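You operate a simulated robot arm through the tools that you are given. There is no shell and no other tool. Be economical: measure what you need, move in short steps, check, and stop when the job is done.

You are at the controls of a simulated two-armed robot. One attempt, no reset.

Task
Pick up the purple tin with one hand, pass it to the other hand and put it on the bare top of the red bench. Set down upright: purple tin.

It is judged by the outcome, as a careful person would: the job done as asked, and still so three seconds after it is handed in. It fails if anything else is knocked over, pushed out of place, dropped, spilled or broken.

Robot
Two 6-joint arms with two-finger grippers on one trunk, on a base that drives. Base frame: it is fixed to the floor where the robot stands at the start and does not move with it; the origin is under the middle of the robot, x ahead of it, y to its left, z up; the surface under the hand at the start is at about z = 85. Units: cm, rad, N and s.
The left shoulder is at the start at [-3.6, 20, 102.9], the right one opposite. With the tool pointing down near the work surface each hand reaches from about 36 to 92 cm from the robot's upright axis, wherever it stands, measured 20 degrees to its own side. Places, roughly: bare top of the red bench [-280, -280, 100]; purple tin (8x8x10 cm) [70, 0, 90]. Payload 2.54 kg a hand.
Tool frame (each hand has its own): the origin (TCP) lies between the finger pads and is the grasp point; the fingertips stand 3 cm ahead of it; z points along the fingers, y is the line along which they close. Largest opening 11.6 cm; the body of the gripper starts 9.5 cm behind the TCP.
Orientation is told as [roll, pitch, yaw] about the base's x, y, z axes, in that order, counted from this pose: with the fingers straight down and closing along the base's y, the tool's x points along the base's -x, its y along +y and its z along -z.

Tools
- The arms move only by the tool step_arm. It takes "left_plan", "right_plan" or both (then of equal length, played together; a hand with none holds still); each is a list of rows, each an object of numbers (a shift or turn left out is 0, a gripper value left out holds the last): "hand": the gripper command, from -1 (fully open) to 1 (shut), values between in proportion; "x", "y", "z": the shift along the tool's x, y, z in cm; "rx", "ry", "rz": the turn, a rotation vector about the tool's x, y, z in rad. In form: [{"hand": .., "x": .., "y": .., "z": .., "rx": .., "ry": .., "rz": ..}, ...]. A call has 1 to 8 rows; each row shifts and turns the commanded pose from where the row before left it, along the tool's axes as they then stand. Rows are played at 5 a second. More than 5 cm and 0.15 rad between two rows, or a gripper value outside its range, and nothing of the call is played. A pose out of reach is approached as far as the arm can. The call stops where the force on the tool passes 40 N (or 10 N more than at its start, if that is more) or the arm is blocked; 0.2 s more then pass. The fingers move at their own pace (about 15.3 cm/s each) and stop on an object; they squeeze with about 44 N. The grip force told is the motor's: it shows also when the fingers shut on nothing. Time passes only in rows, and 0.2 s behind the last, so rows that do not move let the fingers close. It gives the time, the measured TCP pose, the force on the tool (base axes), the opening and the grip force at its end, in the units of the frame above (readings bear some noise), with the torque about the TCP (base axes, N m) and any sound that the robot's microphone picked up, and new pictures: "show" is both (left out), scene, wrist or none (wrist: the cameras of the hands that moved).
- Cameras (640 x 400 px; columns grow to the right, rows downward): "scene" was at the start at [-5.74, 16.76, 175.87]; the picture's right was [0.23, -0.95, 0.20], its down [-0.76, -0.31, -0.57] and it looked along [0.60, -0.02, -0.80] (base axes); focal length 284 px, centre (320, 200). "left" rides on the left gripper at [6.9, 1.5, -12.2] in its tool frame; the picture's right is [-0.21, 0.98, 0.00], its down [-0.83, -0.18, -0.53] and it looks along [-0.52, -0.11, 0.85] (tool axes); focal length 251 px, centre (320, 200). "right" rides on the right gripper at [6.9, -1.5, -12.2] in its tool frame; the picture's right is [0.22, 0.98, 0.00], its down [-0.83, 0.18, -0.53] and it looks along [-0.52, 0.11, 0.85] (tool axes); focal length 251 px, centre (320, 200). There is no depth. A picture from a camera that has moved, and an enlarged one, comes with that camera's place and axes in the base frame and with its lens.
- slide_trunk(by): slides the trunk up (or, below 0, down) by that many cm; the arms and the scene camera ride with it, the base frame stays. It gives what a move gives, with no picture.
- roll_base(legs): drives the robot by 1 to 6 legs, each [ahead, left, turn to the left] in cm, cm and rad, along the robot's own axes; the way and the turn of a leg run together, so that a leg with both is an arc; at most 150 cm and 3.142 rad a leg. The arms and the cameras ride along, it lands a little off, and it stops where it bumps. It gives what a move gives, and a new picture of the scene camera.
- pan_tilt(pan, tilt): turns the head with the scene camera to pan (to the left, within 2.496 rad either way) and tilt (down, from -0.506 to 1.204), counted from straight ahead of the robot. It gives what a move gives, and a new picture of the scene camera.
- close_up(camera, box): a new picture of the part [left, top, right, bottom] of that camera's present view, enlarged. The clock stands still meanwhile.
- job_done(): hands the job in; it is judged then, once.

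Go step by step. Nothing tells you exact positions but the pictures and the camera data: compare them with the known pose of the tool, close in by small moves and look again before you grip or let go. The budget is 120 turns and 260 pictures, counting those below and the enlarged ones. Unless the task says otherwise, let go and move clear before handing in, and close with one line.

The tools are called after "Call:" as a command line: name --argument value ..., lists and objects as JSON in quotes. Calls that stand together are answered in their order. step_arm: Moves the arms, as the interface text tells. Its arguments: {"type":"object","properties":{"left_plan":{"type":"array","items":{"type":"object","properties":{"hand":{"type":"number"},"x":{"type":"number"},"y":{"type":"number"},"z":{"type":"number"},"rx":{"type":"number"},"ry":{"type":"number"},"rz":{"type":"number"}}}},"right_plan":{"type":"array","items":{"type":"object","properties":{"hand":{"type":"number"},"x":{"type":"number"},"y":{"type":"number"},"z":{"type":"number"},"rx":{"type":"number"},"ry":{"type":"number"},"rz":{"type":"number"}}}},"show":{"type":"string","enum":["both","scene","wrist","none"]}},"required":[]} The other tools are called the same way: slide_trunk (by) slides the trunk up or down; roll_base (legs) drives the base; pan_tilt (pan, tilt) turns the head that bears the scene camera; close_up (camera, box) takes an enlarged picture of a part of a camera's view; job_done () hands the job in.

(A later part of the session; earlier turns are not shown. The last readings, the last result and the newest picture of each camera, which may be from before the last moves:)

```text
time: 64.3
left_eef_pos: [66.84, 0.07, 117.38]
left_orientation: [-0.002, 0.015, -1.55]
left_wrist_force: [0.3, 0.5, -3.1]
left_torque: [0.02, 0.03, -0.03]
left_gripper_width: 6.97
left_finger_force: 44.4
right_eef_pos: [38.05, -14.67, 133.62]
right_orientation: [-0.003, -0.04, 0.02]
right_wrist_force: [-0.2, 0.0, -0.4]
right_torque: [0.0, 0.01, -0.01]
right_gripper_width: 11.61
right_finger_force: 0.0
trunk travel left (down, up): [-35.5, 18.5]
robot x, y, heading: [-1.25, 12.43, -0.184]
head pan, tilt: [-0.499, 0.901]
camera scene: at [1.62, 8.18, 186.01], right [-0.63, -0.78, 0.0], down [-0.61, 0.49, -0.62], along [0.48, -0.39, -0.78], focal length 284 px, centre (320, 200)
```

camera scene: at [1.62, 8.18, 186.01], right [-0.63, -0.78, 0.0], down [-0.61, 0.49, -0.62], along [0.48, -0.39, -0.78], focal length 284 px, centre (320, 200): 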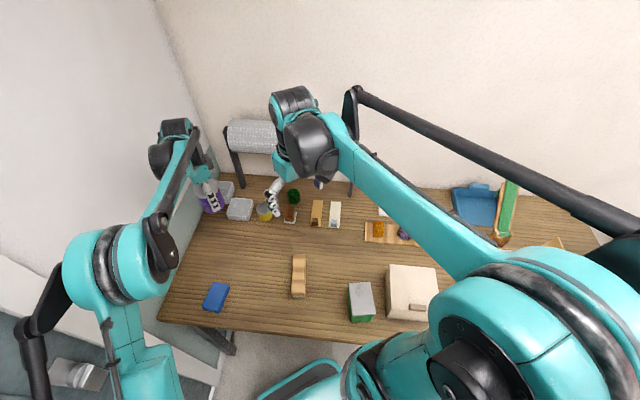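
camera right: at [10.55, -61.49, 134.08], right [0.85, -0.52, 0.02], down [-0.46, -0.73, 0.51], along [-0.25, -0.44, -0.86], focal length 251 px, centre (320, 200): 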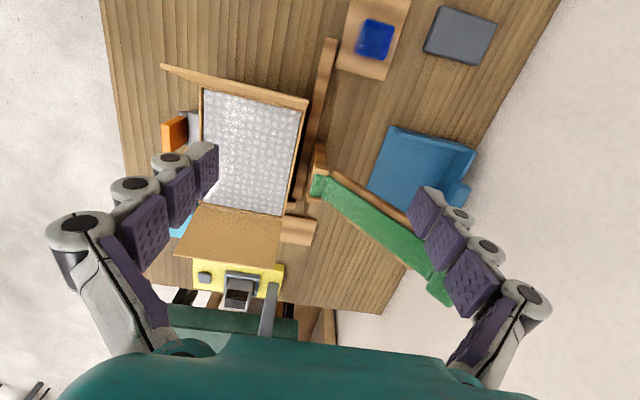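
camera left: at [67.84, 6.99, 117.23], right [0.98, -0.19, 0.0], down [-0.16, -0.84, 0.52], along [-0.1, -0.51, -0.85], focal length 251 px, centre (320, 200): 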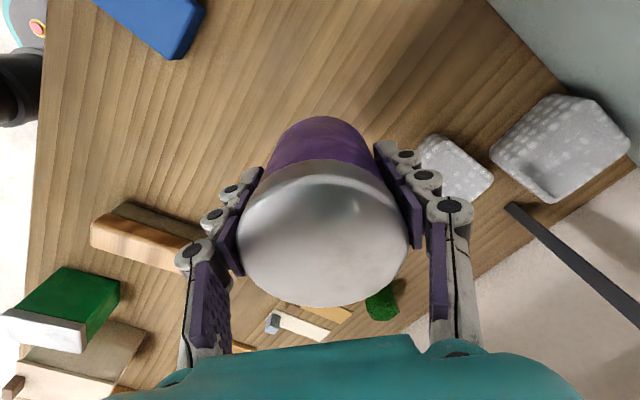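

Now I'll tilt the right hand forward to about 30 degrees below horizontal.

Call:
step_arm --right_plan '[{"ry": -0.144}, {"ry": -0.144}, {"ry": -0.144}, {"ry": -0.144}, {"ry": -0.144}, {"ry": -0.144}, {"ry": -0.144}]' --show "both"

```text
time: 66.0
left_eef_pos: [66.7, 0.03, 117.46]
left_orientation: [0.0, 0.015, -1.551]
left_wrist_force: [0.8, 0.1, -2.8]
left_torque: [0.03, -0.01, -0.02]
left_gripper_width: 6.98
left_finger_force: 44.1
right_eef_pos: [37.83, -14.78, 133.56]
right_orientation: [-0.003, -1.05, 0.023]
right_wrist_force: [0.5, -0.5, -0.6]
right_torque: [0.01, 0.03, -0.02]
right_gripper_width: 11.61
right_finger_force: 0.1
trunk travel left (down, up): [-35.5, 18.5]
robot x, y, heading: [-1.45, 12.48, -0.183]
head pan, tilt: [-0.499, 0.901]
camera scene: at [1.43, 8.11, 186.01], right [-0.63, -0.78, 0.0], down [-0.61, 0.49, -0.62], along [0.48, -0.39, -0.78], focal length 284 px, centre (320, 200)
camera right: at [23.68, -16.45, 133.46], right [-0.13, 0.97, -0.19], down [-0.06, 0.18, 0.98], along [0.99, 0.13, 0.03], focal length 251 px, centre (320, 200)
```

scene: 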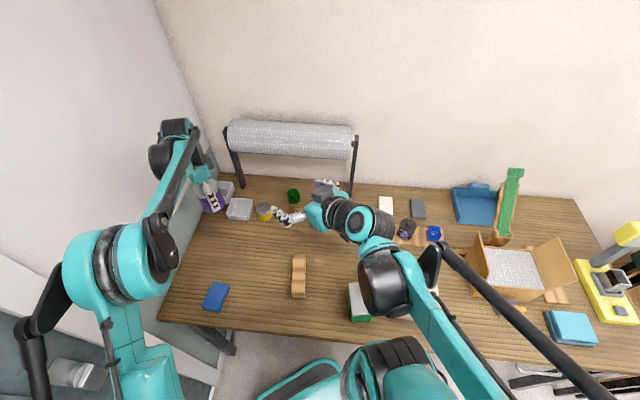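
right: 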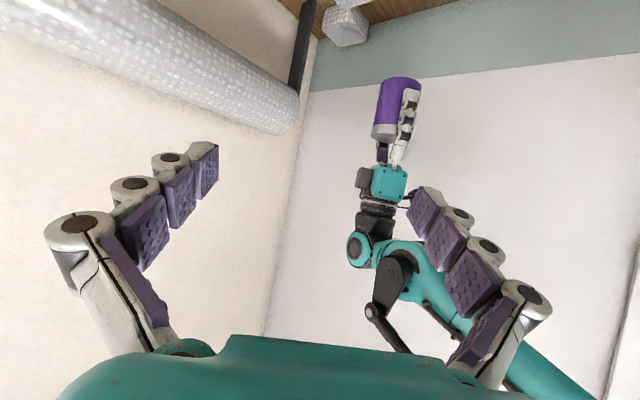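

A clear view: the tin spans z of about 111.5 to 121.5 in the left hand at [66.7, 0]. I'll line the right hand up laterally and come halfway in.

Call:
step_arm --right_plan '[{"y": 3.63, "x": 0.12, "hand": -1}, {"y": 3.63, "x": 0.12}, {"y": 3.63, "x": 0.12}, {"y": 3.63, "x": 0.12}, {"z": 4}, {"z": 4}, {"z": 4}, {}]' --show "both"

```text
time: 67.8
left_eef_pos: [66.63, -0.08, 117.63]
left_orientation: [0.001, 0.018, -1.55]
left_wrist_force: [-0.5, -0.1, -3.1]
left_torque: [-0.01, -0.01, -0.01]
left_gripper_width: 6.99
left_finger_force: 43.3
right_eef_pos: [47.68, -0.02, 127.16]
right_orientation: [-0.001, -1.051, 0.02]
right_wrist_force: [-0.8, -0.5, -0.7]
right_torque: [-0.02, 0.03, 0.0]
right_gripper_width: 11.6
right_finger_force: 0.1
trunk travel left (down, up): [-35.5, 18.5]
robot x, y, heading: [-1.47, 12.48, -0.183]
head pan, tilt: [-0.499, 0.901]
camera scene: at [1.23, 8.1, 186.02], right [-0.63, -0.78, 0.0], down [-0.61, 0.49, -0.62], along [0.48, -0.39, -0.78], focal length 284 px, centre (320, 200)
camera right: at [33.56, -1.78, 127.24], right [-0.13, 0.97, -0.19], down [-0.06, 0.18, 0.98], along [0.99, 0.13, 0.03], focal length 251 px, centre (320, 200)
```

scene: 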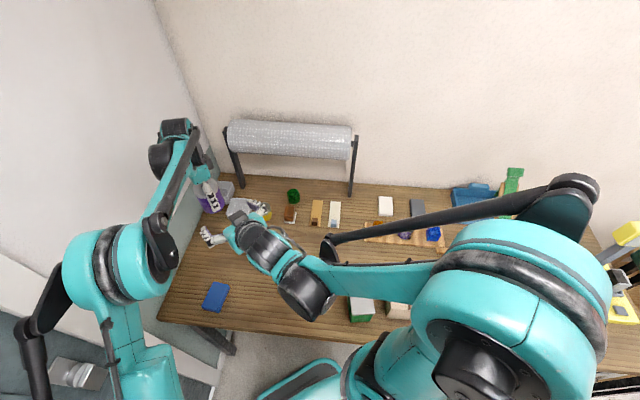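
right: 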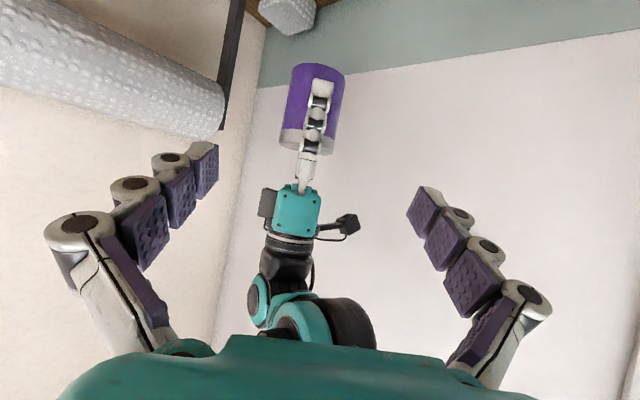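

Well aligned with the tin. I'll approach along the tool axis to within about 9 cm and check.

Call:
step_arm --right_plan '[{"z": 3}, {"z": 3}, {"z": 3}, {"z": 3}, {}]' --show "both"

Call:
close_up --camera "scene" --box '[140, 120, 300, 220]'

```text
time: 69.0
left_eef_pos: [66.57, -0.02, 117.52]
left_orientation: [-0.001, 0.016, -1.552]
left_wrist_force: [-0.2, 0.2, -2.9]
left_torque: [0.03, -0.06, 0.02]
left_gripper_width: 6.96
left_finger_force: 44.3
right_eef_pos: [58.04, 0.4, 121.27]
right_orientation: [-0.003, -1.049, 0.021]
right_wrist_force: [-1.0, -0.4, 0.1]
right_torque: [0.01, -0.01, 0.02]
right_gripper_width: 11.6
right_finger_force: 0.1
trunk travel left (down, up): [-35.5, 18.5]
robot x, y, heading: [-1.57, 11.99, -0.185]
head pan, tilt: [-0.499, 0.901]
camera scene: at [1.25, 8.1, 186.02], right [-0.63, -0.78, 0.0], down [-0.61, 0.49, -0.62], along [0.48, -0.39, -0.78], focal length 284 px, centre (320, 200)
camera right: at [43.9, -1.34, 121.29], right [-0.13, 0.97, -0.19], down [-0.06, 0.18, 0.98], along [0.99, 0.13, 0.03], focal length 251 px, centre (320, 200)
```

scene: 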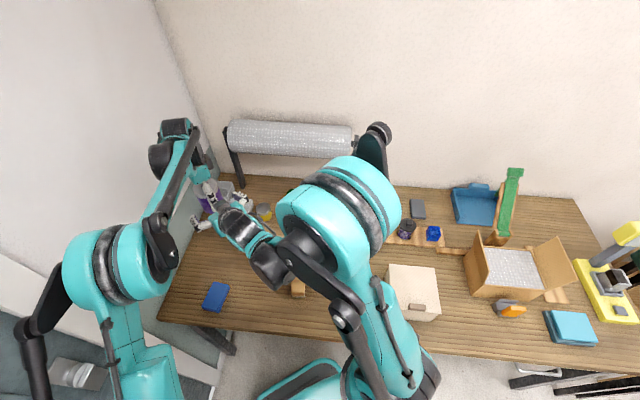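
right: 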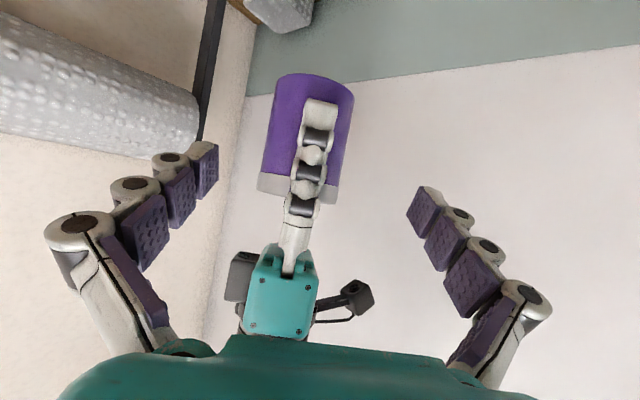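

```text
4.00 times, centred on (220, 170) of scene
camera zoom: at [1.25, 8.1, 186.02], right [-0.63, -0.78, 0.0], down [-0.61, 0.49, -0.62], along [0.48, -0.39, -0.78], focal length 1136 px, centre (720, 320)
```

zoom: 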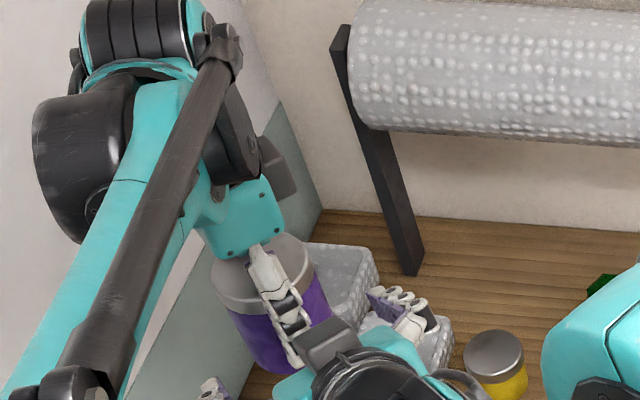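

Still aligned. I'll drop slightly to grip low on the body and move in another 6 cm.

Call:
step_arm --right_plan '[{"x": 0.96, "y": -0.5}, {"z": 2}, {"z": 2}, {"z": 2}, {}]' --show "both"

Call:
close_up --camera "scene" --box '[150, 140, 278, 220]'

```text
time: 70.2
left_eef_pos: [66.68, -0.08, 117.64]
left_orientation: [0.0, 0.014, -1.548]
left_wrist_force: [0.3, -0.5, -2.3]
left_torque: [0.02, 0.01, -0.03]
left_gripper_width: 6.96
left_finger_force: 44.0
right_eef_pos: [62.8, -0.07, 117.2]
right_orientation: [-0.001, -1.049, 0.021]
right_wrist_force: [-0.4, 0.0, 1.0]
right_torque: [0.03, -0.02, 0.02]
right_gripper_width: 11.61
right_finger_force: 0.1
trunk travel left (down, up): [-35.5, 18.5]
robot x, y, heading: [-1.27, 12.17, -0.185]
head pan, tilt: [-0.499, 0.901]
camera scene: at [1.39, 8.11, 186.02], right [-0.63, -0.78, 0.0], down [-0.61, 0.49, -0.62], along [0.48, -0.39, -0.78], focal length 284 px, centre (320, 200)
camera right: at [48.69, -1.91, 117.32], right [-0.13, 0.97, -0.19], down [-0.06, 0.18, 0.98], along [0.99, 0.13, 0.03], focal length 251 px, centre (320, 200)
```

scene: 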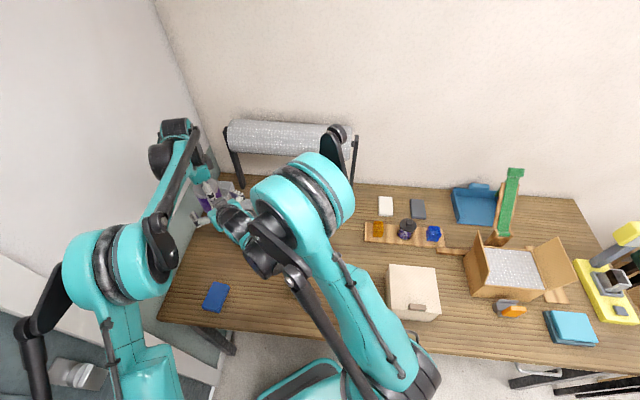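
right: 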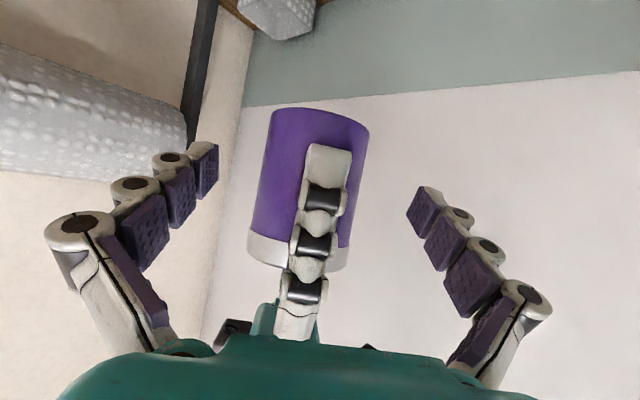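

```text
5.00 times, centred on (214, 180) of scene
camera zoom: at [1.39, 8.11, 186.02], right [-0.63, -0.78, 0.0], down [-0.61, 0.49, -0.62], along [0.48, -0.39, -0.78], focal length 1420 px, centre (850, 300)
```

zoom: 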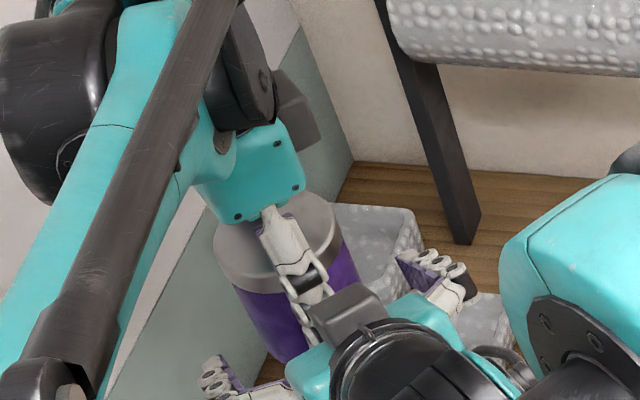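

Aligned, with the near finger of the left hand between the right fingers. I'll make the last 3 cm in small steps.

Call:
step_arm --right_plan '[{"z": 0.8}, {"z": 0.8}, {"z": 0.8}, {"z": 0.6}, {}]' --show "wrist"

Call:
close_up --camera "scene" --box '[150, 140, 278, 220]'

```text
time: 71.3
left_eef_pos: [66.56, -0.05, 117.47]
left_orientation: [0.0, 0.015, -1.549]
left_wrist_force: [-0.3, -1.5, -2.2]
left_torque: [-0.01, -0.04, 0.03]
left_gripper_width: 6.96
left_finger_force: 44.0
right_eef_pos: [65.43, -0.09, 115.56]
right_orientation: [-0.001, -1.049, 0.021]
right_wrist_force: [-0.2, 0.0, -1.0]
right_torque: [0.03, -0.01, 0.03]
right_gripper_width: 11.59
right_finger_force: 0.1
trunk travel left (down, up): [-35.5, 18.5]
robot x, y, heading: [-1.5, 12.18, -0.185]
head pan, tilt: [-0.499, 0.901]
camera right: at [51.24, -1.89, 115.69], right [-0.13, 0.97, -0.19], down [-0.06, 0.18, 0.98], along [0.99, 0.13, 0.03], focal length 251 px, centre (320, 200)
```

right: 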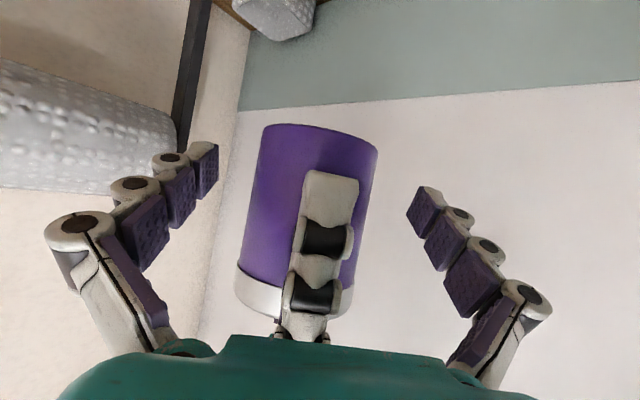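

```text
5.00 times, centred on (214, 180) of scene
camera zoom: at [1.42, 8.11, 186.02], right [-0.63, -0.78, 0.0], down [-0.61, 0.49, -0.62], along [0.48, -0.39, -0.78], focal length 1420 px, centre (850, 300)
```

zoom: 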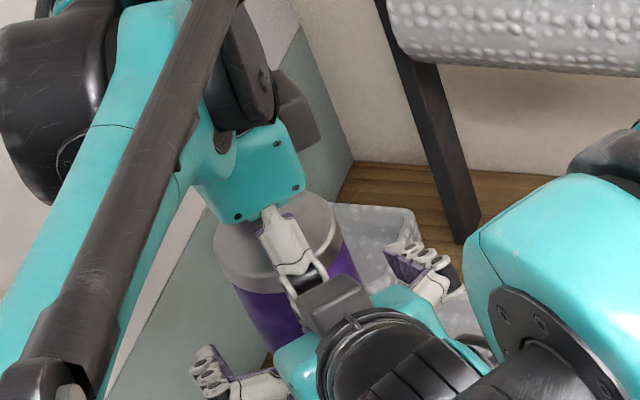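

No contact so far. I'll go a touch deeper and then close the right hand.

Call:
step_arm --right_plan '[{"z": 0.6, "x": -0.4}, {"hand": 0}, {"hand": 0.3}, {"hand": 1}, {}, {}, {}]' --show "wrist"

```text
time: 73.0
left_eef_pos: [66.76, 0.08, 117.54]
left_orientation: [0.003, 0.018, -1.548]
left_wrist_force: [11.4, 30.6, -15.0]
left_torque: [0.41, -0.06, 0.33]
left_gripper_width: 6.96
left_finger_force: 43.9
right_eef_pos: [66.08, -0.16, 115.66]
right_orientation: [-0.003, -1.048, 0.018]
right_wrist_force: [-10.7, -30.9, 13.2]
right_torque: [0.27, -0.2, -0.47]
right_gripper_width: 6.95
right_finger_force: 44.2
trunk travel left (down, up): [-35.5, 18.5]
robot x, y, heading: [-1.71, 11.91, -0.18]
head pan, tilt: [-0.499, 0.901]
camera right: at [51.99, -1.93, 115.78], right [-0.12, 0.97, -0.19], down [-0.05, 0.18, 0.98], along [0.99, 0.13, 0.03], focal length 251 px, centre (320, 200)
```

right: 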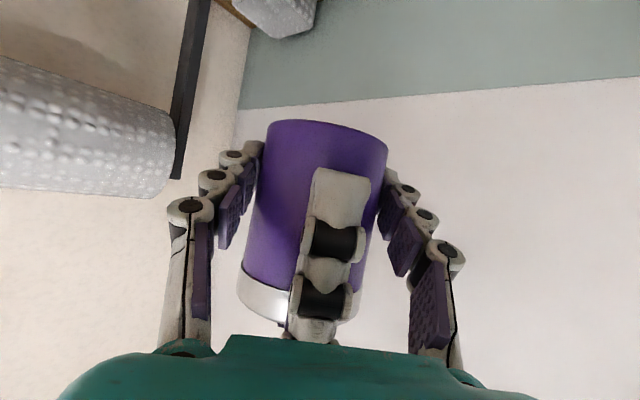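

Both hands hold the tin now, with about 30 N of sideways strain between them. I'll ease that before releasing the left.

Call:
step_arm --right_plan '[{"y": -0.15, "x": -0.05}, {}]' --show "none"

```text
time: 73.5
left_eef_pos: [66.75, 0.15, 117.65]
left_orientation: [0.0, 0.019, -1.55]
left_wrist_force: [12.3, 26.0, -6.4]
left_torque: [0.79, 0.06, 0.57]
left_gripper_width: 6.96
left_finger_force: 44.2
right_eef_pos: [66.17, -0.4, 115.74]
right_orientation: [-0.003, -1.048, 0.023]
right_wrist_force: [-12.1, -26.2, 3.5]
right_torque: [-0.3, -0.25, -0.67]
right_gripper_width: 6.96
right_finger_force: 44.2
trunk travel left (down, up): [-35.5, 18.5]
robot x, y, heading: [-1.8, 11.88, -0.18]
head pan, tilt: [-0.499, 0.901]
```

Call:
step_arm --right_plan '[{"y": -0.3}, {"y": -0.2, "z": -0.15}, {}]' --show "none"

```text
time: 74.3
left_eef_pos: [66.61, -0.18, 117.62]
left_orientation: [-0.003, 0.013, -1.553]
left_wrist_force: [1.5, 6.1, 31.1]
left_torque: [0.21, -0.16, 0.09]
left_gripper_width: 6.97
left_finger_force: 44.3
right_eef_pos: [65.97, -0.74, 115.88]
right_orientation: [0.002, -1.046, 0.02]
right_wrist_force: [-2.4, -6.0, -31.7]
right_torque: [-0.24, 0.36, -0.12]
right_gripper_width: 6.92
right_finger_force: 43.7
trunk travel left (down, up): [-35.5, 18.5]
robot x, y, heading: [-1.94, 12.4, -0.183]
head pan, tilt: [-0.499, 0.901]
```

Call:
step_arm --right_plan '[{"z": 0.12, "x": 0.05, "y": -0.05}, {}]' --show "none"

```text
time: 75.0
left_eef_pos: [66.6, -0.14, 117.39]
left_orientation: [-0.001, 0.013, -1.553]
left_wrist_force: [7.7, -10.8, 26.8]
left_torque: [-0.11, -0.25, 0.11]
left_gripper_width: 7.01
left_finger_force: 44.6
right_eef_pos: [65.96, -0.75, 115.74]
right_orientation: [0.001, -1.046, 0.021]
right_wrist_force: [-8.3, 12.5, -26.4]
right_torque: [-0.18, 0.32, 0.01]
right_gripper_width: 6.92
right_finger_force: 44.4
trunk travel left (down, up): [-35.5, 18.5]
robot x, y, heading: [-1.24, 12.23, -0.181]
head pan, tilt: [-0.499, 0.901]
```

Call:
step_arm --right_plan '[{"x": 0.25, "y": 0.04}, {}]' --show "none"

```text
time: 75.5
left_eef_pos: [66.63, -0.04, 117.4]
left_orientation: [-0.001, 0.014, -1.551]
left_wrist_force: [3.7, -16.7, 1.6]
left_torque: [-0.72, -0.96, 0.0]
left_gripper_width: 6.99
left_finger_force: 44.2
right_eef_pos: [65.94, -0.54, 115.73]
right_orientation: [0.002, -1.051, 0.019]
right_wrist_force: [-2.9, 17.6, -2.2]
right_torque: [0.4, 0.88, 0.13]
right_gripper_width: 6.93
right_finger_force: 43.9
trunk travel left (down, up): [-35.5, 18.5]
robot x, y, heading: [-1.76, 12.29, -0.183]
head pan, tilt: [-0.499, 0.901]
```

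Strain is low. I'll open the left hand just enough to release and check the right holds.

Call:
step_arm --left_plan '[{"hand": -0.35}, {"hand": -0.48}, {}, {}]' --show "both"

Call:
close_up --camera "right" --box '[160, 80, 480, 400]'

```text
time: 76.5
left_eef_pos: [66.71, -0.15, 117.47]
left_orientation: [0.001, 0.015, -1.551]
left_wrist_force: [0.6, -1.0, 0.0]
left_torque: [0.03, -0.01, 0.03]
left_gripper_width: 8.58
left_finger_force: 0.0
right_eef_pos: [65.98, -0.84, 115.75]
right_orientation: [0.0, -1.05, 0.021]
right_wrist_force: [-0.6, 0.2, -0.3]
right_torque: [0.01, 0.02, 0.01]
right_gripper_width: 6.93
right_finger_force: 43.7
trunk travel left (down, up): [-35.5, 18.5]
robot x, y, heading: [-1.75, 12.27, -0.183]
head pan, tilt: [-0.499, 0.901]
camera scene: at [1.44, 8.11, 186.01], right [-0.63, -0.78, 0.0], down [-0.61, 0.49, -0.62], along [0.48, -0.39, -0.78], focal length 284 px, centre (320, 200)
camera left: at [67.98, 6.79, 129.87], right [0.98, -0.19, 0.0], down [-0.16, -0.84, 0.52], along [-0.1, -0.51, -0.85], focal length 251 px, centre (320, 200)
```

scene: 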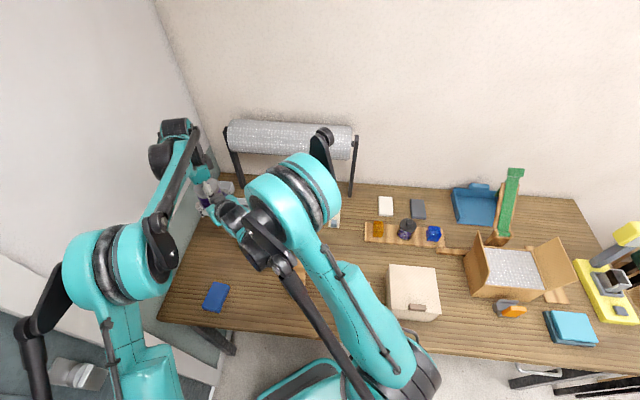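
left: 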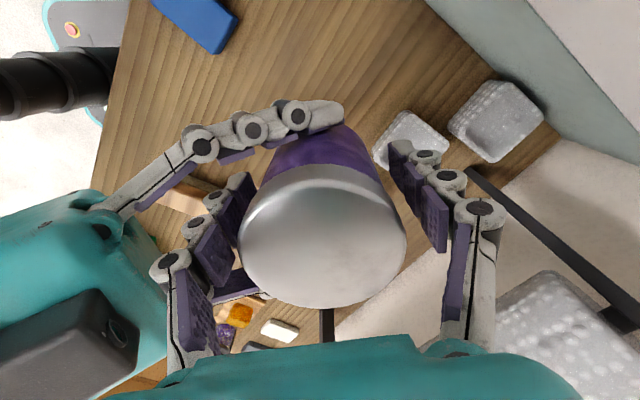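

```text
1.25 times, centred on (320, 240) of right
camera zoom: at [51.84, -2.46, 115.72], right [-0.13, 0.97, -0.19], down [-0.05, 0.18, 0.98], along [0.99, 0.13, 0.03], focal length 314 px, centre (320, 150)
```

zoom: 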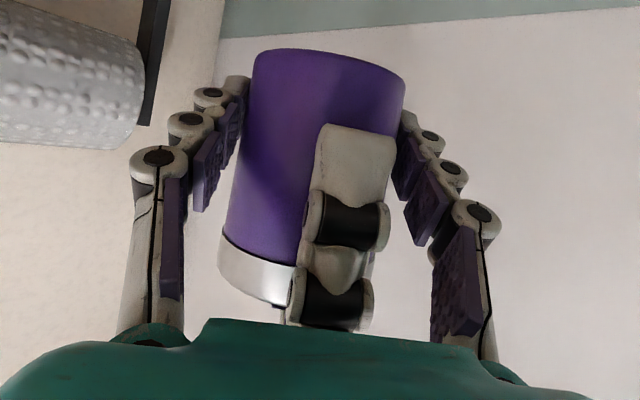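

The right hand holds the tin on its own. Now I'll raise the left hand straight up, slowly.

Call:
step_arm --left_plan '[{"z": -1}, {"z": -1.5}, {"z": -2}, {"z": -2.5}, {"z": -2.5}, {"z": -2.5}, {"z": -2.5}]' --show "both"

```text
time: 78.2
left_eef_pos: [66.62, -0.27, 131.91]
left_orientation: [-0.001, 0.017, -1.551]
left_wrist_force: [0.1, 0.3, -0.3]
left_torque: [-0.02, 0.0, -0.01]
left_gripper_width: 8.6
left_finger_force: 0.1
right_eef_pos: [65.87, -0.64, 115.62]
right_orientation: [-0.002, -1.051, 0.02]
right_wrist_force: [-1.0, -0.7, -0.4]
right_torque: [0.02, 0.03, 0.02]
right_gripper_width: 6.95
right_finger_force: 43.7
trunk travel left (down, up): [-35.5, 18.5]
robot x, y, heading: [-1.51, 11.92, -0.182]
head pan, tilt: [-0.499, 0.901]
camera scene: at [1.43, 8.11, 186.01], right [-0.63, -0.78, 0.0], down [-0.61, 0.49, -0.62], along [0.48, -0.39, -0.78], focal length 284 px, centre (320, 200)
camera left: at [67.94, 6.58, 144.31], right [0.98, -0.19, 0.0], down [-0.16, -0.84, 0.52], along [-0.1, -0.51, -0.85], focal length 251 px, centre (320, 200)
```

scene: 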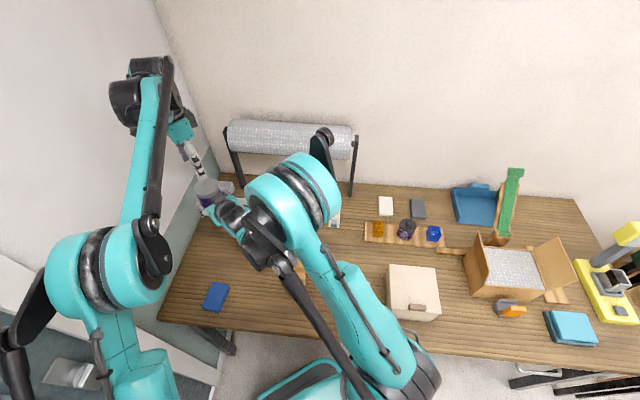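
left: 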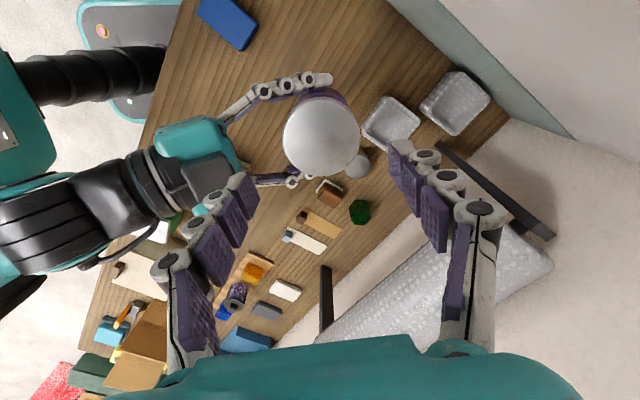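

The handover is done, with the tin upright in the right hand. I'll raise both hands a bit and back away from the table.

Call:
step_arm --left_plan '[{"z": -2.5, "x": 2}, {"z": -2.5, "x": 3}, {"z": -2, "x": 3.5}]' --right_plan '[{"x": -1.3, "z": -0.75}, {"x": -1.7, "z": -1}, {"x": -1.3, "z": -0.75}]' --show "none"

Call:
roll_base --legs '[[-29, 20, 0]]'

Call:
pan_tilt --pan -1.9 --tilt 0.5

```text
time: 79.0
left_eef_pos: [66.14, 7.86, 139.17]
left_orientation: [-0.001, 0.013, -1.55]
left_wrist_force: [-0.8, -0.3, -0.5]
left_torque: [-0.04, -0.02, 0.0]
left_gripper_width: 8.62
left_finger_force: 0.1
right_eef_pos: [65.85, -0.7, 120.64]
right_orientation: [-0.005, -1.048, 0.023]
right_wrist_force: [0.3, 0.7, -2.4]
right_torque: [0.04, 0.05, -0.01]
right_gripper_width: 6.93
right_finger_force: 43.9
trunk travel left (down, up): [-35.5, 18.5]
robot x, y, heading: [-1.54, 12.6, -0.181]
head pan, tilt: [-0.499, 0.901]
```

```text
time: 81.2
left_eef_pos: [41.34, 32.11, 139.13]
left_orientation: [-0.001, 0.017, -1.551]
left_wrist_force: [0.1, 1.6, 0.5]
left_torque: [-0.03, -0.01, 0.01]
left_gripper_width: 8.57
left_finger_force: 0.1
right_eef_pos: [41.16, 23.68, 120.68]
right_orientation: [-0.004, -1.049, 0.017]
right_wrist_force: [-0.2, 0.0, -3.0]
right_torque: [0.0, 0.04, 0.01]
right_gripper_width: 6.94
right_finger_force: 43.9
trunk travel left (down, up): [-35.5, 18.5]
robot x, y, heading: [-26.35, 36.95, -0.181]
head pan, tilt: [-0.499, 0.901]
camera scene: at [-23.45, 32.7, 186.01], right [-0.63, -0.78, 0.0], down [-0.61, 0.49, -0.62], along [0.48, -0.39, -0.78], focal length 284 px, centre (320, 200)
```

scene: 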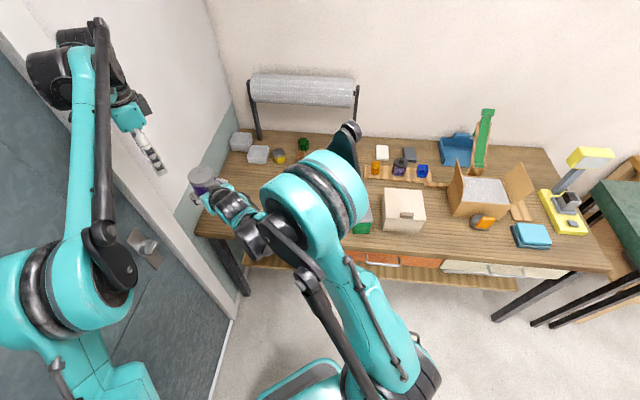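

```text
time: 82.8
left_eef_pos: [41.34, 32.04, 139.22]
left_orientation: [-0.001, 0.015, -1.552]
left_wrist_force: [0.3, 1.3, 0.8]
left_torque: [0.01, -0.02, -0.03]
left_gripper_width: 8.57
left_finger_force: 0.0
right_eef_pos: [41.2, 23.66, 120.71]
right_orientation: [-0.002, -1.051, 0.019]
right_wrist_force: [0.2, 0.6, -1.6]
right_torque: [0.0, 0.02, -0.01]
right_gripper_width: 6.91
right_finger_force: 43.8
trunk travel left (down, up): [-35.5, 18.5]
robot x, y, heading: [-26.61, 36.96, -0.182]
head pan, tilt: [-1.901, 0.499]
camera scene: at [-33.76, 29.52, 189.4], right [-0.87, 0.49, 0.0], down [0.23, 0.42, -0.88], along [-0.43, -0.76, -0.48], focal length 284 px, centre (320, 200)
```

scene: 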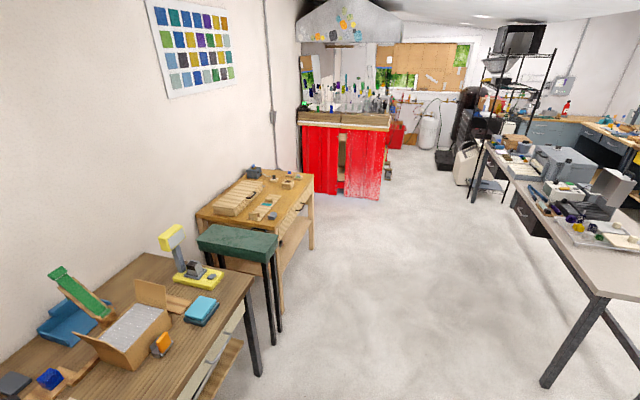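

I can see the red bench at the far end, under a hood, with bottles at the back. I'll zoom in.

Call:
close_up --camera "scene" --box '[280, 80, 410, 210]'

```text
3.08 times, centred on (345, 145) of scene
camera zoom: at [-33.76, 29.52, 189.4], right [-0.87, 0.49, 0.0], down [0.23, 0.42, -0.88], along [-0.43, -0.76, -0.48], focal length 874 px, centre (243, 369)
```

zoom: 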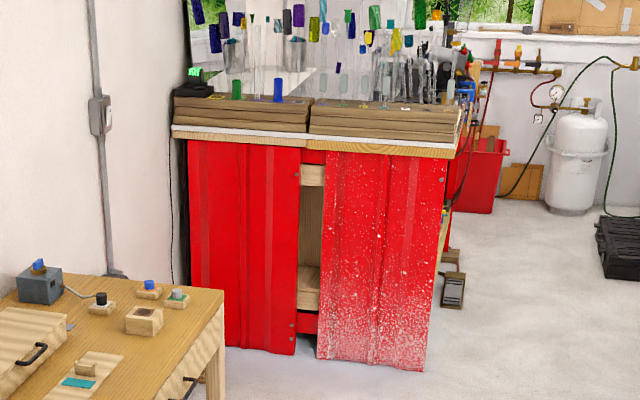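

The bench's bare spot should be near its right end, and there's open floor beside that end. I'll turn to face the wall side and travel sideways down the aisle, checking on the way.

Call:
roll_base --legs '[[0, 0, -0.6], [-25, -75, 0], [-25, -75, 0]]'

Call:
pan_tilt --pan -1.2 --tilt 0.5

```text
time: 92.5
left_eef_pos: [-116.1, -78.82, 139.18]
left_orientation: [0.002, 0.014, -2.192]
left_wrist_force: [-0.9, 0.4, -0.5]
left_torque: [-0.04, -0.04, 0.0]
left_gripper_width: 8.57
left_finger_force: 0.1
right_eef_pos: [-121.37, -85.24, 120.74]
right_orientation: [-0.001, -1.049, -0.619]
right_wrist_force: [0.1, -0.5, -2.9]
right_torque: [0.02, 0.01, -0.03]
right_gripper_width: 6.96
right_finger_force: 43.7
trunk travel left (down, up): [-35.5, 18.5]
robot x, y, heading: [-167.82, -34.24, -0.826]
head pan, tilt: [-1.901, 0.499]
camera scene: at [-178.04, -35.96, 189.4], right [-0.41, 0.91, 0.0], down [0.44, 0.19, -0.88], along [-0.8, -0.36, -0.48], focal length 284 px, centre (320, 200)
```

scene: 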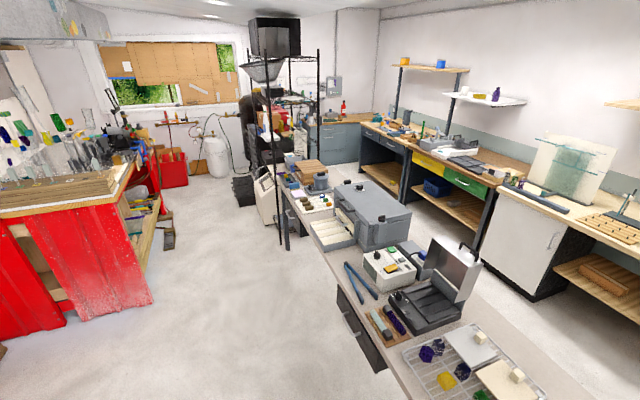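

```text
time: 93.5
left_eef_pos: [-116.02, -78.77, 139.17]
left_orientation: [0.0, 0.016, -2.191]
left_wrist_force: [0.6, 0.0, 0.9]
left_torque: [0.0, 0.01, -0.04]
left_gripper_width: 8.59
left_finger_force: 0.2
right_eef_pos: [-121.38, -85.39, 120.74]
right_orientation: [-0.001, -1.049, -0.622]
right_wrist_force: [-0.3, 0.1, -2.1]
right_torque: [0.01, 0.02, 0.02]
right_gripper_width: 6.95
right_finger_force: 44.0
trunk travel left (down, up): [-35.5, 18.5]
robot x, y, heading: [-167.88, -34.1, -0.823]
head pan, tilt: [-1.201, 0.499]
camera scene: at [-173.72, -40.43, 189.4], right [-0.9, 0.44, 0.0], down [0.21, 0.43, -0.88], along [-0.38, -0.79, -0.48], focal length 284 px, centre (320, 200)
```

scene: 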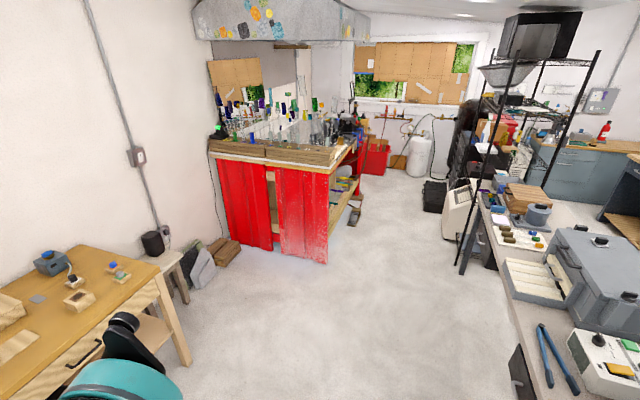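

The aisle is clear, so I'll continue toward the bench.

Call:
roll_base --legs '[[5.6, -140, 0]]'

Call:
pan_tilt --pan -0.75 --tilt 0.55

```text
time: 100.6
left_eef_pos: [-213.69, -178.55, 139.25]
left_orientation: [0.0, 0.016, -2.17]
left_wrist_force: [0.6, 1.1, -0.2]
left_torque: [0.0, 0.0, 0.02]
left_gripper_width: 8.61
left_finger_force: 0.1
right_eef_pos: [-218.72, -185.18, 120.74]
right_orientation: [-0.001, -1.051, -0.601]
right_wrist_force: [-0.5, -0.6, -3.4]
right_torque: [0.01, 0.0, 0.02]
right_gripper_width: 6.94
right_finger_force: 43.9
trunk travel left (down, up): [-35.5, 18.5]
robot x, y, heading: [-266.11, -134.86, -0.804]
head pan, tilt: [-1.201, 0.499]
camera scene: at [-271.91, -141.24, 189.4], right [-0.91, 0.42, 0.0], down [0.2, 0.43, -0.88], along [-0.37, -0.8, -0.48], focal length 284 px, centre (320, 200)
```

scene: 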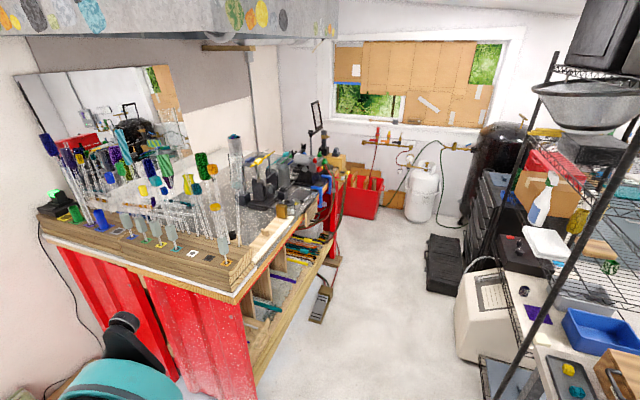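

```text
time: 101.5
left_eef_pos: [-213.69, -178.46, 139.15]
left_orientation: [0.0, 0.015, -2.171]
left_wrist_force: [0.3, -1.1, -1.3]
left_torque: [-0.04, 0.01, 0.01]
left_gripper_width: 8.57
left_finger_force: 0.0
right_eef_pos: [-218.67, -185.15, 120.68]
right_orientation: [-0.001, -1.05, -0.601]
right_wrist_force: [-0.4, -0.3, -3.0]
right_torque: [0.03, 0.02, -0.02]
right_gripper_width: 6.93
right_finger_force: 44.0
trunk travel left (down, up): [-35.5, 18.5]
robot x, y, heading: [-265.93, -135.04, -0.804]
head pan, tilt: [-0.75, 0.55]
camera scene: at [-267.93, -141.94, 188.94], right [-1.0, -0.01, 0.0], down [-0.01, 0.52, -0.85], along [0.01, -0.85, -0.52], focal length 284 px, centre (320, 200)
```

scene: 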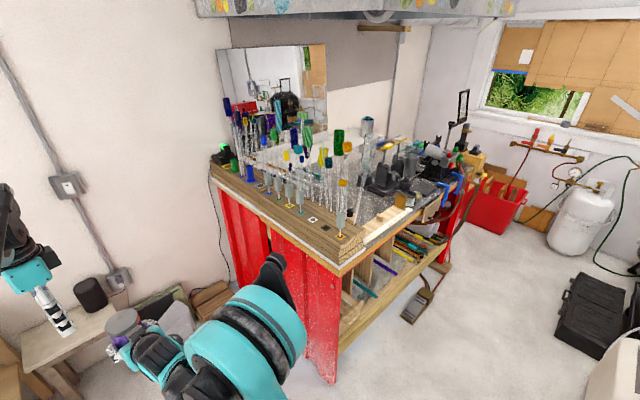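

Call:
close_up --camera "scene" --box '[210, 90, 480, 260]'

```text
2.35 times, centred on (345, 175) of scene
camera zoom: at [-267.93, -141.94, 188.94], right [-1.0, -0.01, 0.0], down [-0.01, 0.52, -0.85], along [0.01, -0.85, -0.52], focal length 668 px, centre (261, 259)
```

zoom: 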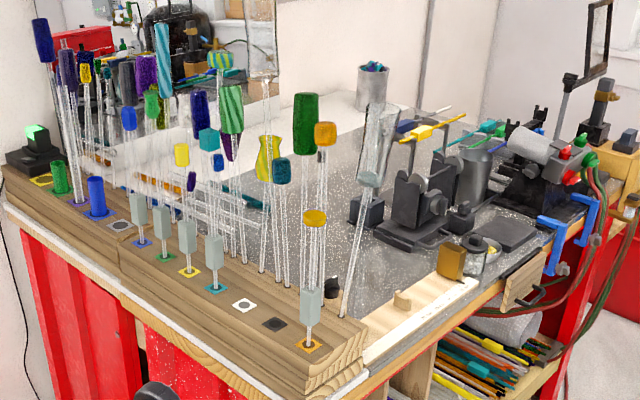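

The bare grey top lies between the rod rack and the torch gear, and I can reach it from the bench's right end. I'll pull both hands in first so nothing brushes the standing rods while I pass, and keep back from the bench.

Call:
step_arm --left_plan '[{"y": -3.5, "x": 2.8}, {"y": -4, "x": 2.8}, {"y": -4, "x": 2.8}, {"y": -4, "x": 2.8}, {"y": -4, "x": 2.8}, {"y": -3, "x": 2.8}]' --right_plan '[{"z": -2.5, "x": 1.45}, {"z": -3.3, "x": 1.9}, {"z": -3.3, "x": 1.9}, {"z": -3.3, "x": 1.9}, {"z": -3.3, "x": 1.9}, {"z": -1.6, "x": 0.95}]' --show "none"

Call:
roll_base --legs '[[-14, -20, 0], [0, -102, 0.02]]'

Call:
pan_tilt --pan 0.1 --tilt 0.7

```text
time: 102.9
left_eef_pos: [-222.66, -151.54, 139.54]
left_orientation: [0.001, 0.013, -2.171]
left_wrist_force: [-0.2, 0.1, 0.5]
left_torque: [-0.07, -0.06, -0.01]
left_gripper_width: 8.57
left_finger_force: 0.0
right_eef_pos: [-235.07, -173.48, 120.75]
right_orientation: [-0.004, -1.047, -0.6]
right_wrist_force: [0.0, 0.2, -1.8]
right_torque: [-0.03, 0.03, 0.01]
right_gripper_width: 6.92
right_finger_force: 44.2
trunk travel left (down, up): [-35.5, 18.5]
robot x, y, heading: [-266.17, -134.88, -0.805]
head pan, tilt: [-0.75, 0.55]
```

```text
time: 109.6
left_eef_pos: [-319.55, -227.71, 139.58]
left_orientation: [0.001, 0.017, -2.138]
left_wrist_force: [0.3, -0.4, -0.3]
left_torque: [-0.02, -0.01, 0.01]
left_gripper_width: 8.6
left_finger_force: 0.1
right_eef_pos: [-331.13, -250.0, 120.63]
right_orientation: [-0.001, -1.045, -0.568]
right_wrist_force: [0.1, 0.6, -2.8]
right_torque: [0.02, 0.0, -0.02]
right_gripper_width: 6.91
right_finger_force: 44.0
trunk travel left (down, up): [-35.5, 18.5]
robot x, y, heading: [-363.31, -212.48, -0.773]
head pan, tilt: [-0.75, 0.55]
camera scene: at [-365.13, -219.38, 188.94], right [-1.0, -0.05, 0.0], down [-0.03, 0.52, -0.85], along [0.04, -0.85, -0.52], focal length 284 px, centre (320, 200)
```

scene: 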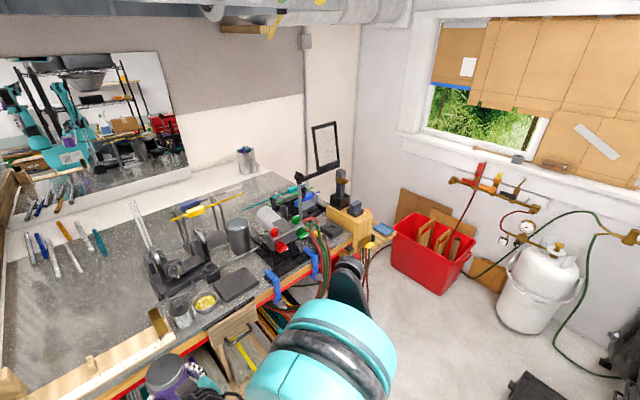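

```text
time: 110.8
left_eef_pos: [-319.61, -227.58, 139.41]
left_orientation: [0.001, 0.016, -2.138]
left_wrist_force: [-0.2, -0.7, 0.3]
left_torque: [0.02, 0.01, 0.01]
left_gripper_width: 8.57
left_finger_force: 0.1
right_eef_pos: [-331.17, -250.07, 120.78]
right_orientation: [-0.003, -1.045, -0.568]
right_wrist_force: [0.5, 0.9, -2.9]
right_torque: [0.02, 0.06, 0.01]
right_gripper_width: 6.92
right_finger_force: 44.5
trunk travel left (down, up): [-35.5, 18.5]
robot x, y, heading: [-363.42, -212.29, -0.771]
head pan, tilt: [0.099, 0.7]
camera scene: at [-358.93, -215.7, 187.63], right [-0.62, -0.78, 0.0], down [-0.5, 0.4, -0.76], along [0.6, -0.48, -0.64], focal length 284 px, centre (320, 200)
```

scene: 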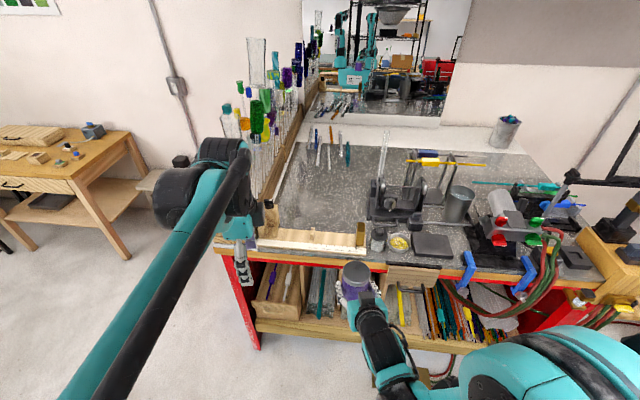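

The bare grey spot at about [-280, -280] is clearly visible and clear. The left arm would come near the glass rods, so I'll fold it back and to the side before driving in.

Call:
step_arm --left_plan '[{"y": -2.4, "x": 3.3}, {"y": -2.4, "x": 3.3}, {"y": -2.4, "x": 3.3}, {"y": -2.4, "x": 3.3}, {"y": -2.4, "x": 3.3}, {"y": -2.4, "x": 3.3}, {"y": -2.4, "x": 3.3}, {"y": -2.4, "x": 3.3}]' --show "scene"

```text
time: 112.7
left_eef_pos: [-321.2, -199.84, 139.86]
left_orientation: [0.001, 0.013, -2.315]
left_wrist_force: [0.4, 0.3, 0.4]
left_torque: [0.02, 0.02, 0.02]
left_gripper_width: 8.58
left_finger_force: 0.0
right_eef_pos: [-331.18, -250.08, 120.75]
right_orientation: [-0.001, -1.046, -0.567]
right_wrist_force: [0.5, 0.2, -2.8]
right_torque: [0.02, 0.01, -0.02]
right_gripper_width: 6.9
right_finger_force: 44.2
trunk travel left (down, up): [-35.5, 18.5]
robot x, y, heading: [-363.53, -212.38, -0.772]
head pan, tilt: [0.099, 0.7]
stopped in row 8 (left hand): the arm was blocked; the commanded pose is now the measured one
camera scene: at [-358.93, -215.67, 187.63], right [-0.62, -0.78, 0.0], down [-0.5, 0.4, -0.76], along [0.6, -0.48, -0.64], focal length 284 px, centre (320, 200)
```

scene: 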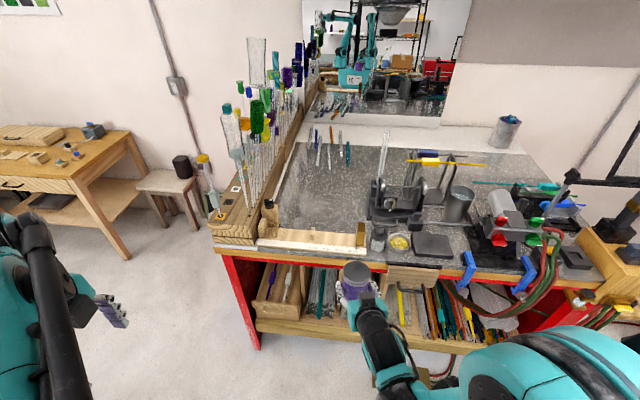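

There's enough clearance. I'll drive in toward the bench end, in two parts.

Call:
roll_base --legs '[[18, 3, 0], [17, 3, 0]]'

Call:
pan_tilt --pan 0.0 --tilt 0.9

```text
time: 115.3
left_eef_pos: [-291.99, -219.56, 139.87]
left_orientation: [-0.001, 0.013, -2.305]
left_wrist_force: [0.5, 0.3, -1.0]
left_torque: [0.07, 0.01, 0.03]
left_gripper_width: 8.58
left_finger_force: 0.2
right_eef_pos: [-301.32, -269.92, 120.67]
right_orientation: [-0.001, -1.045, -0.56]
right_wrist_force: [0.0, 0.7, -2.8]
right_torque: [-0.03, 0.04, -0.02]
right_gripper_width: 6.93
right_finger_force: 43.8
trunk travel left (down, up): [-35.5, 18.5]
robot x, y, heading: [-333.91, -232.94, -0.765]
head pan, tilt: [0.099, 0.7]
camera scene: at [-329.36, -235.72, 187.63], right [-0.62, -0.79, 0.0], down [-0.51, 0.4, -0.76], along [0.6, -0.47, -0.64], focal length 284 px, centre (320, 200)
```

scene: 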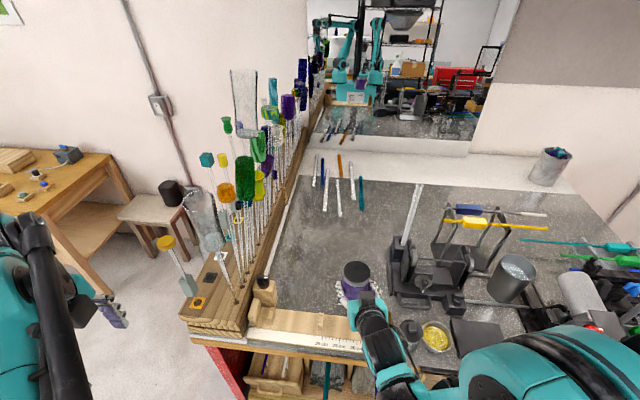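

```text
time: 116.0
left_eef_pos: [-291.87, -219.49, 139.9]
left_orientation: [0.0, 0.014, -2.308]
left_wrist_force: [-0.7, -0.3, 0.3]
left_torque: [-0.03, 0.03, 0.03]
left_gripper_width: 8.57
left_finger_force: 0.1
right_eef_pos: [-301.32, -269.69, 120.6]
right_orientation: [-0.002, -1.045, -0.56]
right_wrist_force: [-0.8, 0.1, -3.8]
right_torque: [0.02, 0.0, 0.03]
right_gripper_width: 6.93
right_finger_force: 43.8
trunk travel left (down, up): [-35.5, 18.5]
robot x, y, heading: [-333.76, -232.51, -0.76]
head pan, tilt: [0.0, 0.901]
camera scene: at [-330.62, -235.68, 186.02], right [-0.69, -0.72, 0.0], down [-0.57, 0.54, -0.62], along [0.45, -0.43, -0.78], focal length 284 px, centre (320, 200)
```

scene: 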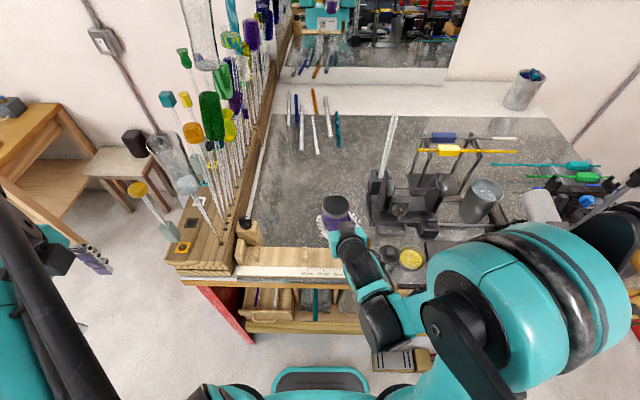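

The free patch runs between the rack and the torch, centred at about [-279, -282]. I'll carry the tin over it at the present height.

Call:
step_arm --right_plan '[{"z": 1.8, "x": -1.03, "y": 0.14}, {"z": 2.7, "x": -1.54, "y": 0.14}, {"z": 2.7, "x": -1.54, "y": 0.14}, {"z": 2.7, "x": -1.54, "y": 0.14}, {"z": 2.7, "x": -1.54, "y": 0.14}, {"z": 2.7, "x": -1.54, "y": 0.14}, {"z": 2.7, "x": -1.54, "y": 0.14}, {"z": 2.7, "x": -1.54, "y": 0.14}]' --show "both"

Call:
close_up --camera "scene" --box '[220, 100, 460, 260]'

```text
time: 117.8
left_eef_pos: [-291.75, -219.55, 139.86]
left_orientation: [-0.001, 0.014, -2.305]
left_wrist_force: [0.6, -0.8, -1.7]
left_torque: [0.0, 0.01, 0.03]
left_gripper_width: 8.57
left_finger_force: 0.1
right_eef_pos: [-280.28, -281.62, 120.49]
right_orientation: [0.0, -1.044, -0.56]
right_wrist_force: [0.5, -0.7, -2.9]
right_torque: [0.01, 0.0, 0.01]
right_gripper_width: 6.92
right_finger_force: 44.1
trunk travel left (down, up): [-35.5, 18.5]
robot x, y, heading: [-334.18, -232.65, -0.76]
head pan, tilt: [0.0, 0.901]
camera scene: at [-330.48, -235.78, 186.01], right [-0.69, -0.72, 0.0], down [-0.57, 0.54, -0.62], along [0.45, -0.43, -0.78], focal length 284 px, centre (320, 200)
camera right: at [-293.02, -275.35, 120.63], right [0.43, 0.88, -0.19], down [0.06, 0.18, 0.98], along [0.9, -0.43, 0.03], focal length 251 px, centre (320, 200)
```

scene: 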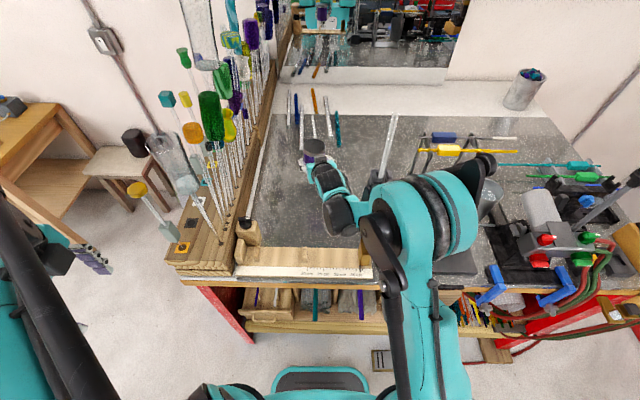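
right: 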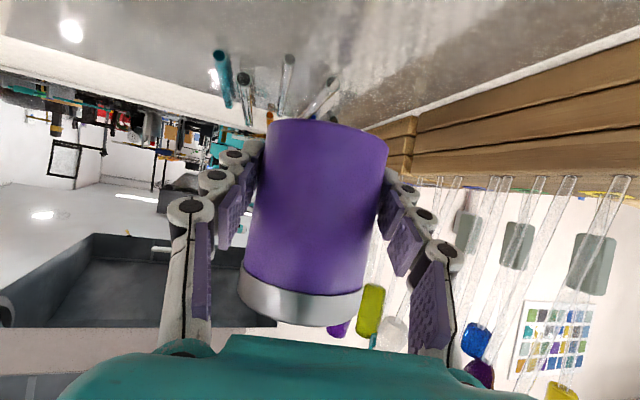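

```text
2.50 times, centred on (340, 180) of scene
camera zoom: at [-330.48, -235.78, 186.01], right [-0.69, -0.72, 0.0], down [-0.57, 0.54, -0.62], along [0.45, -0.43, -0.78], focal length 710 px, centre (270, 250)
```

zoom: 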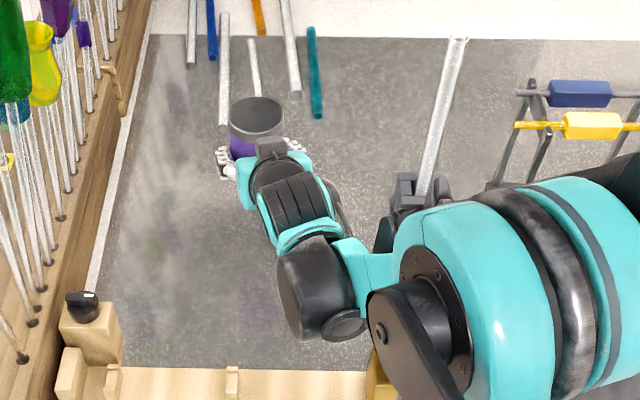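

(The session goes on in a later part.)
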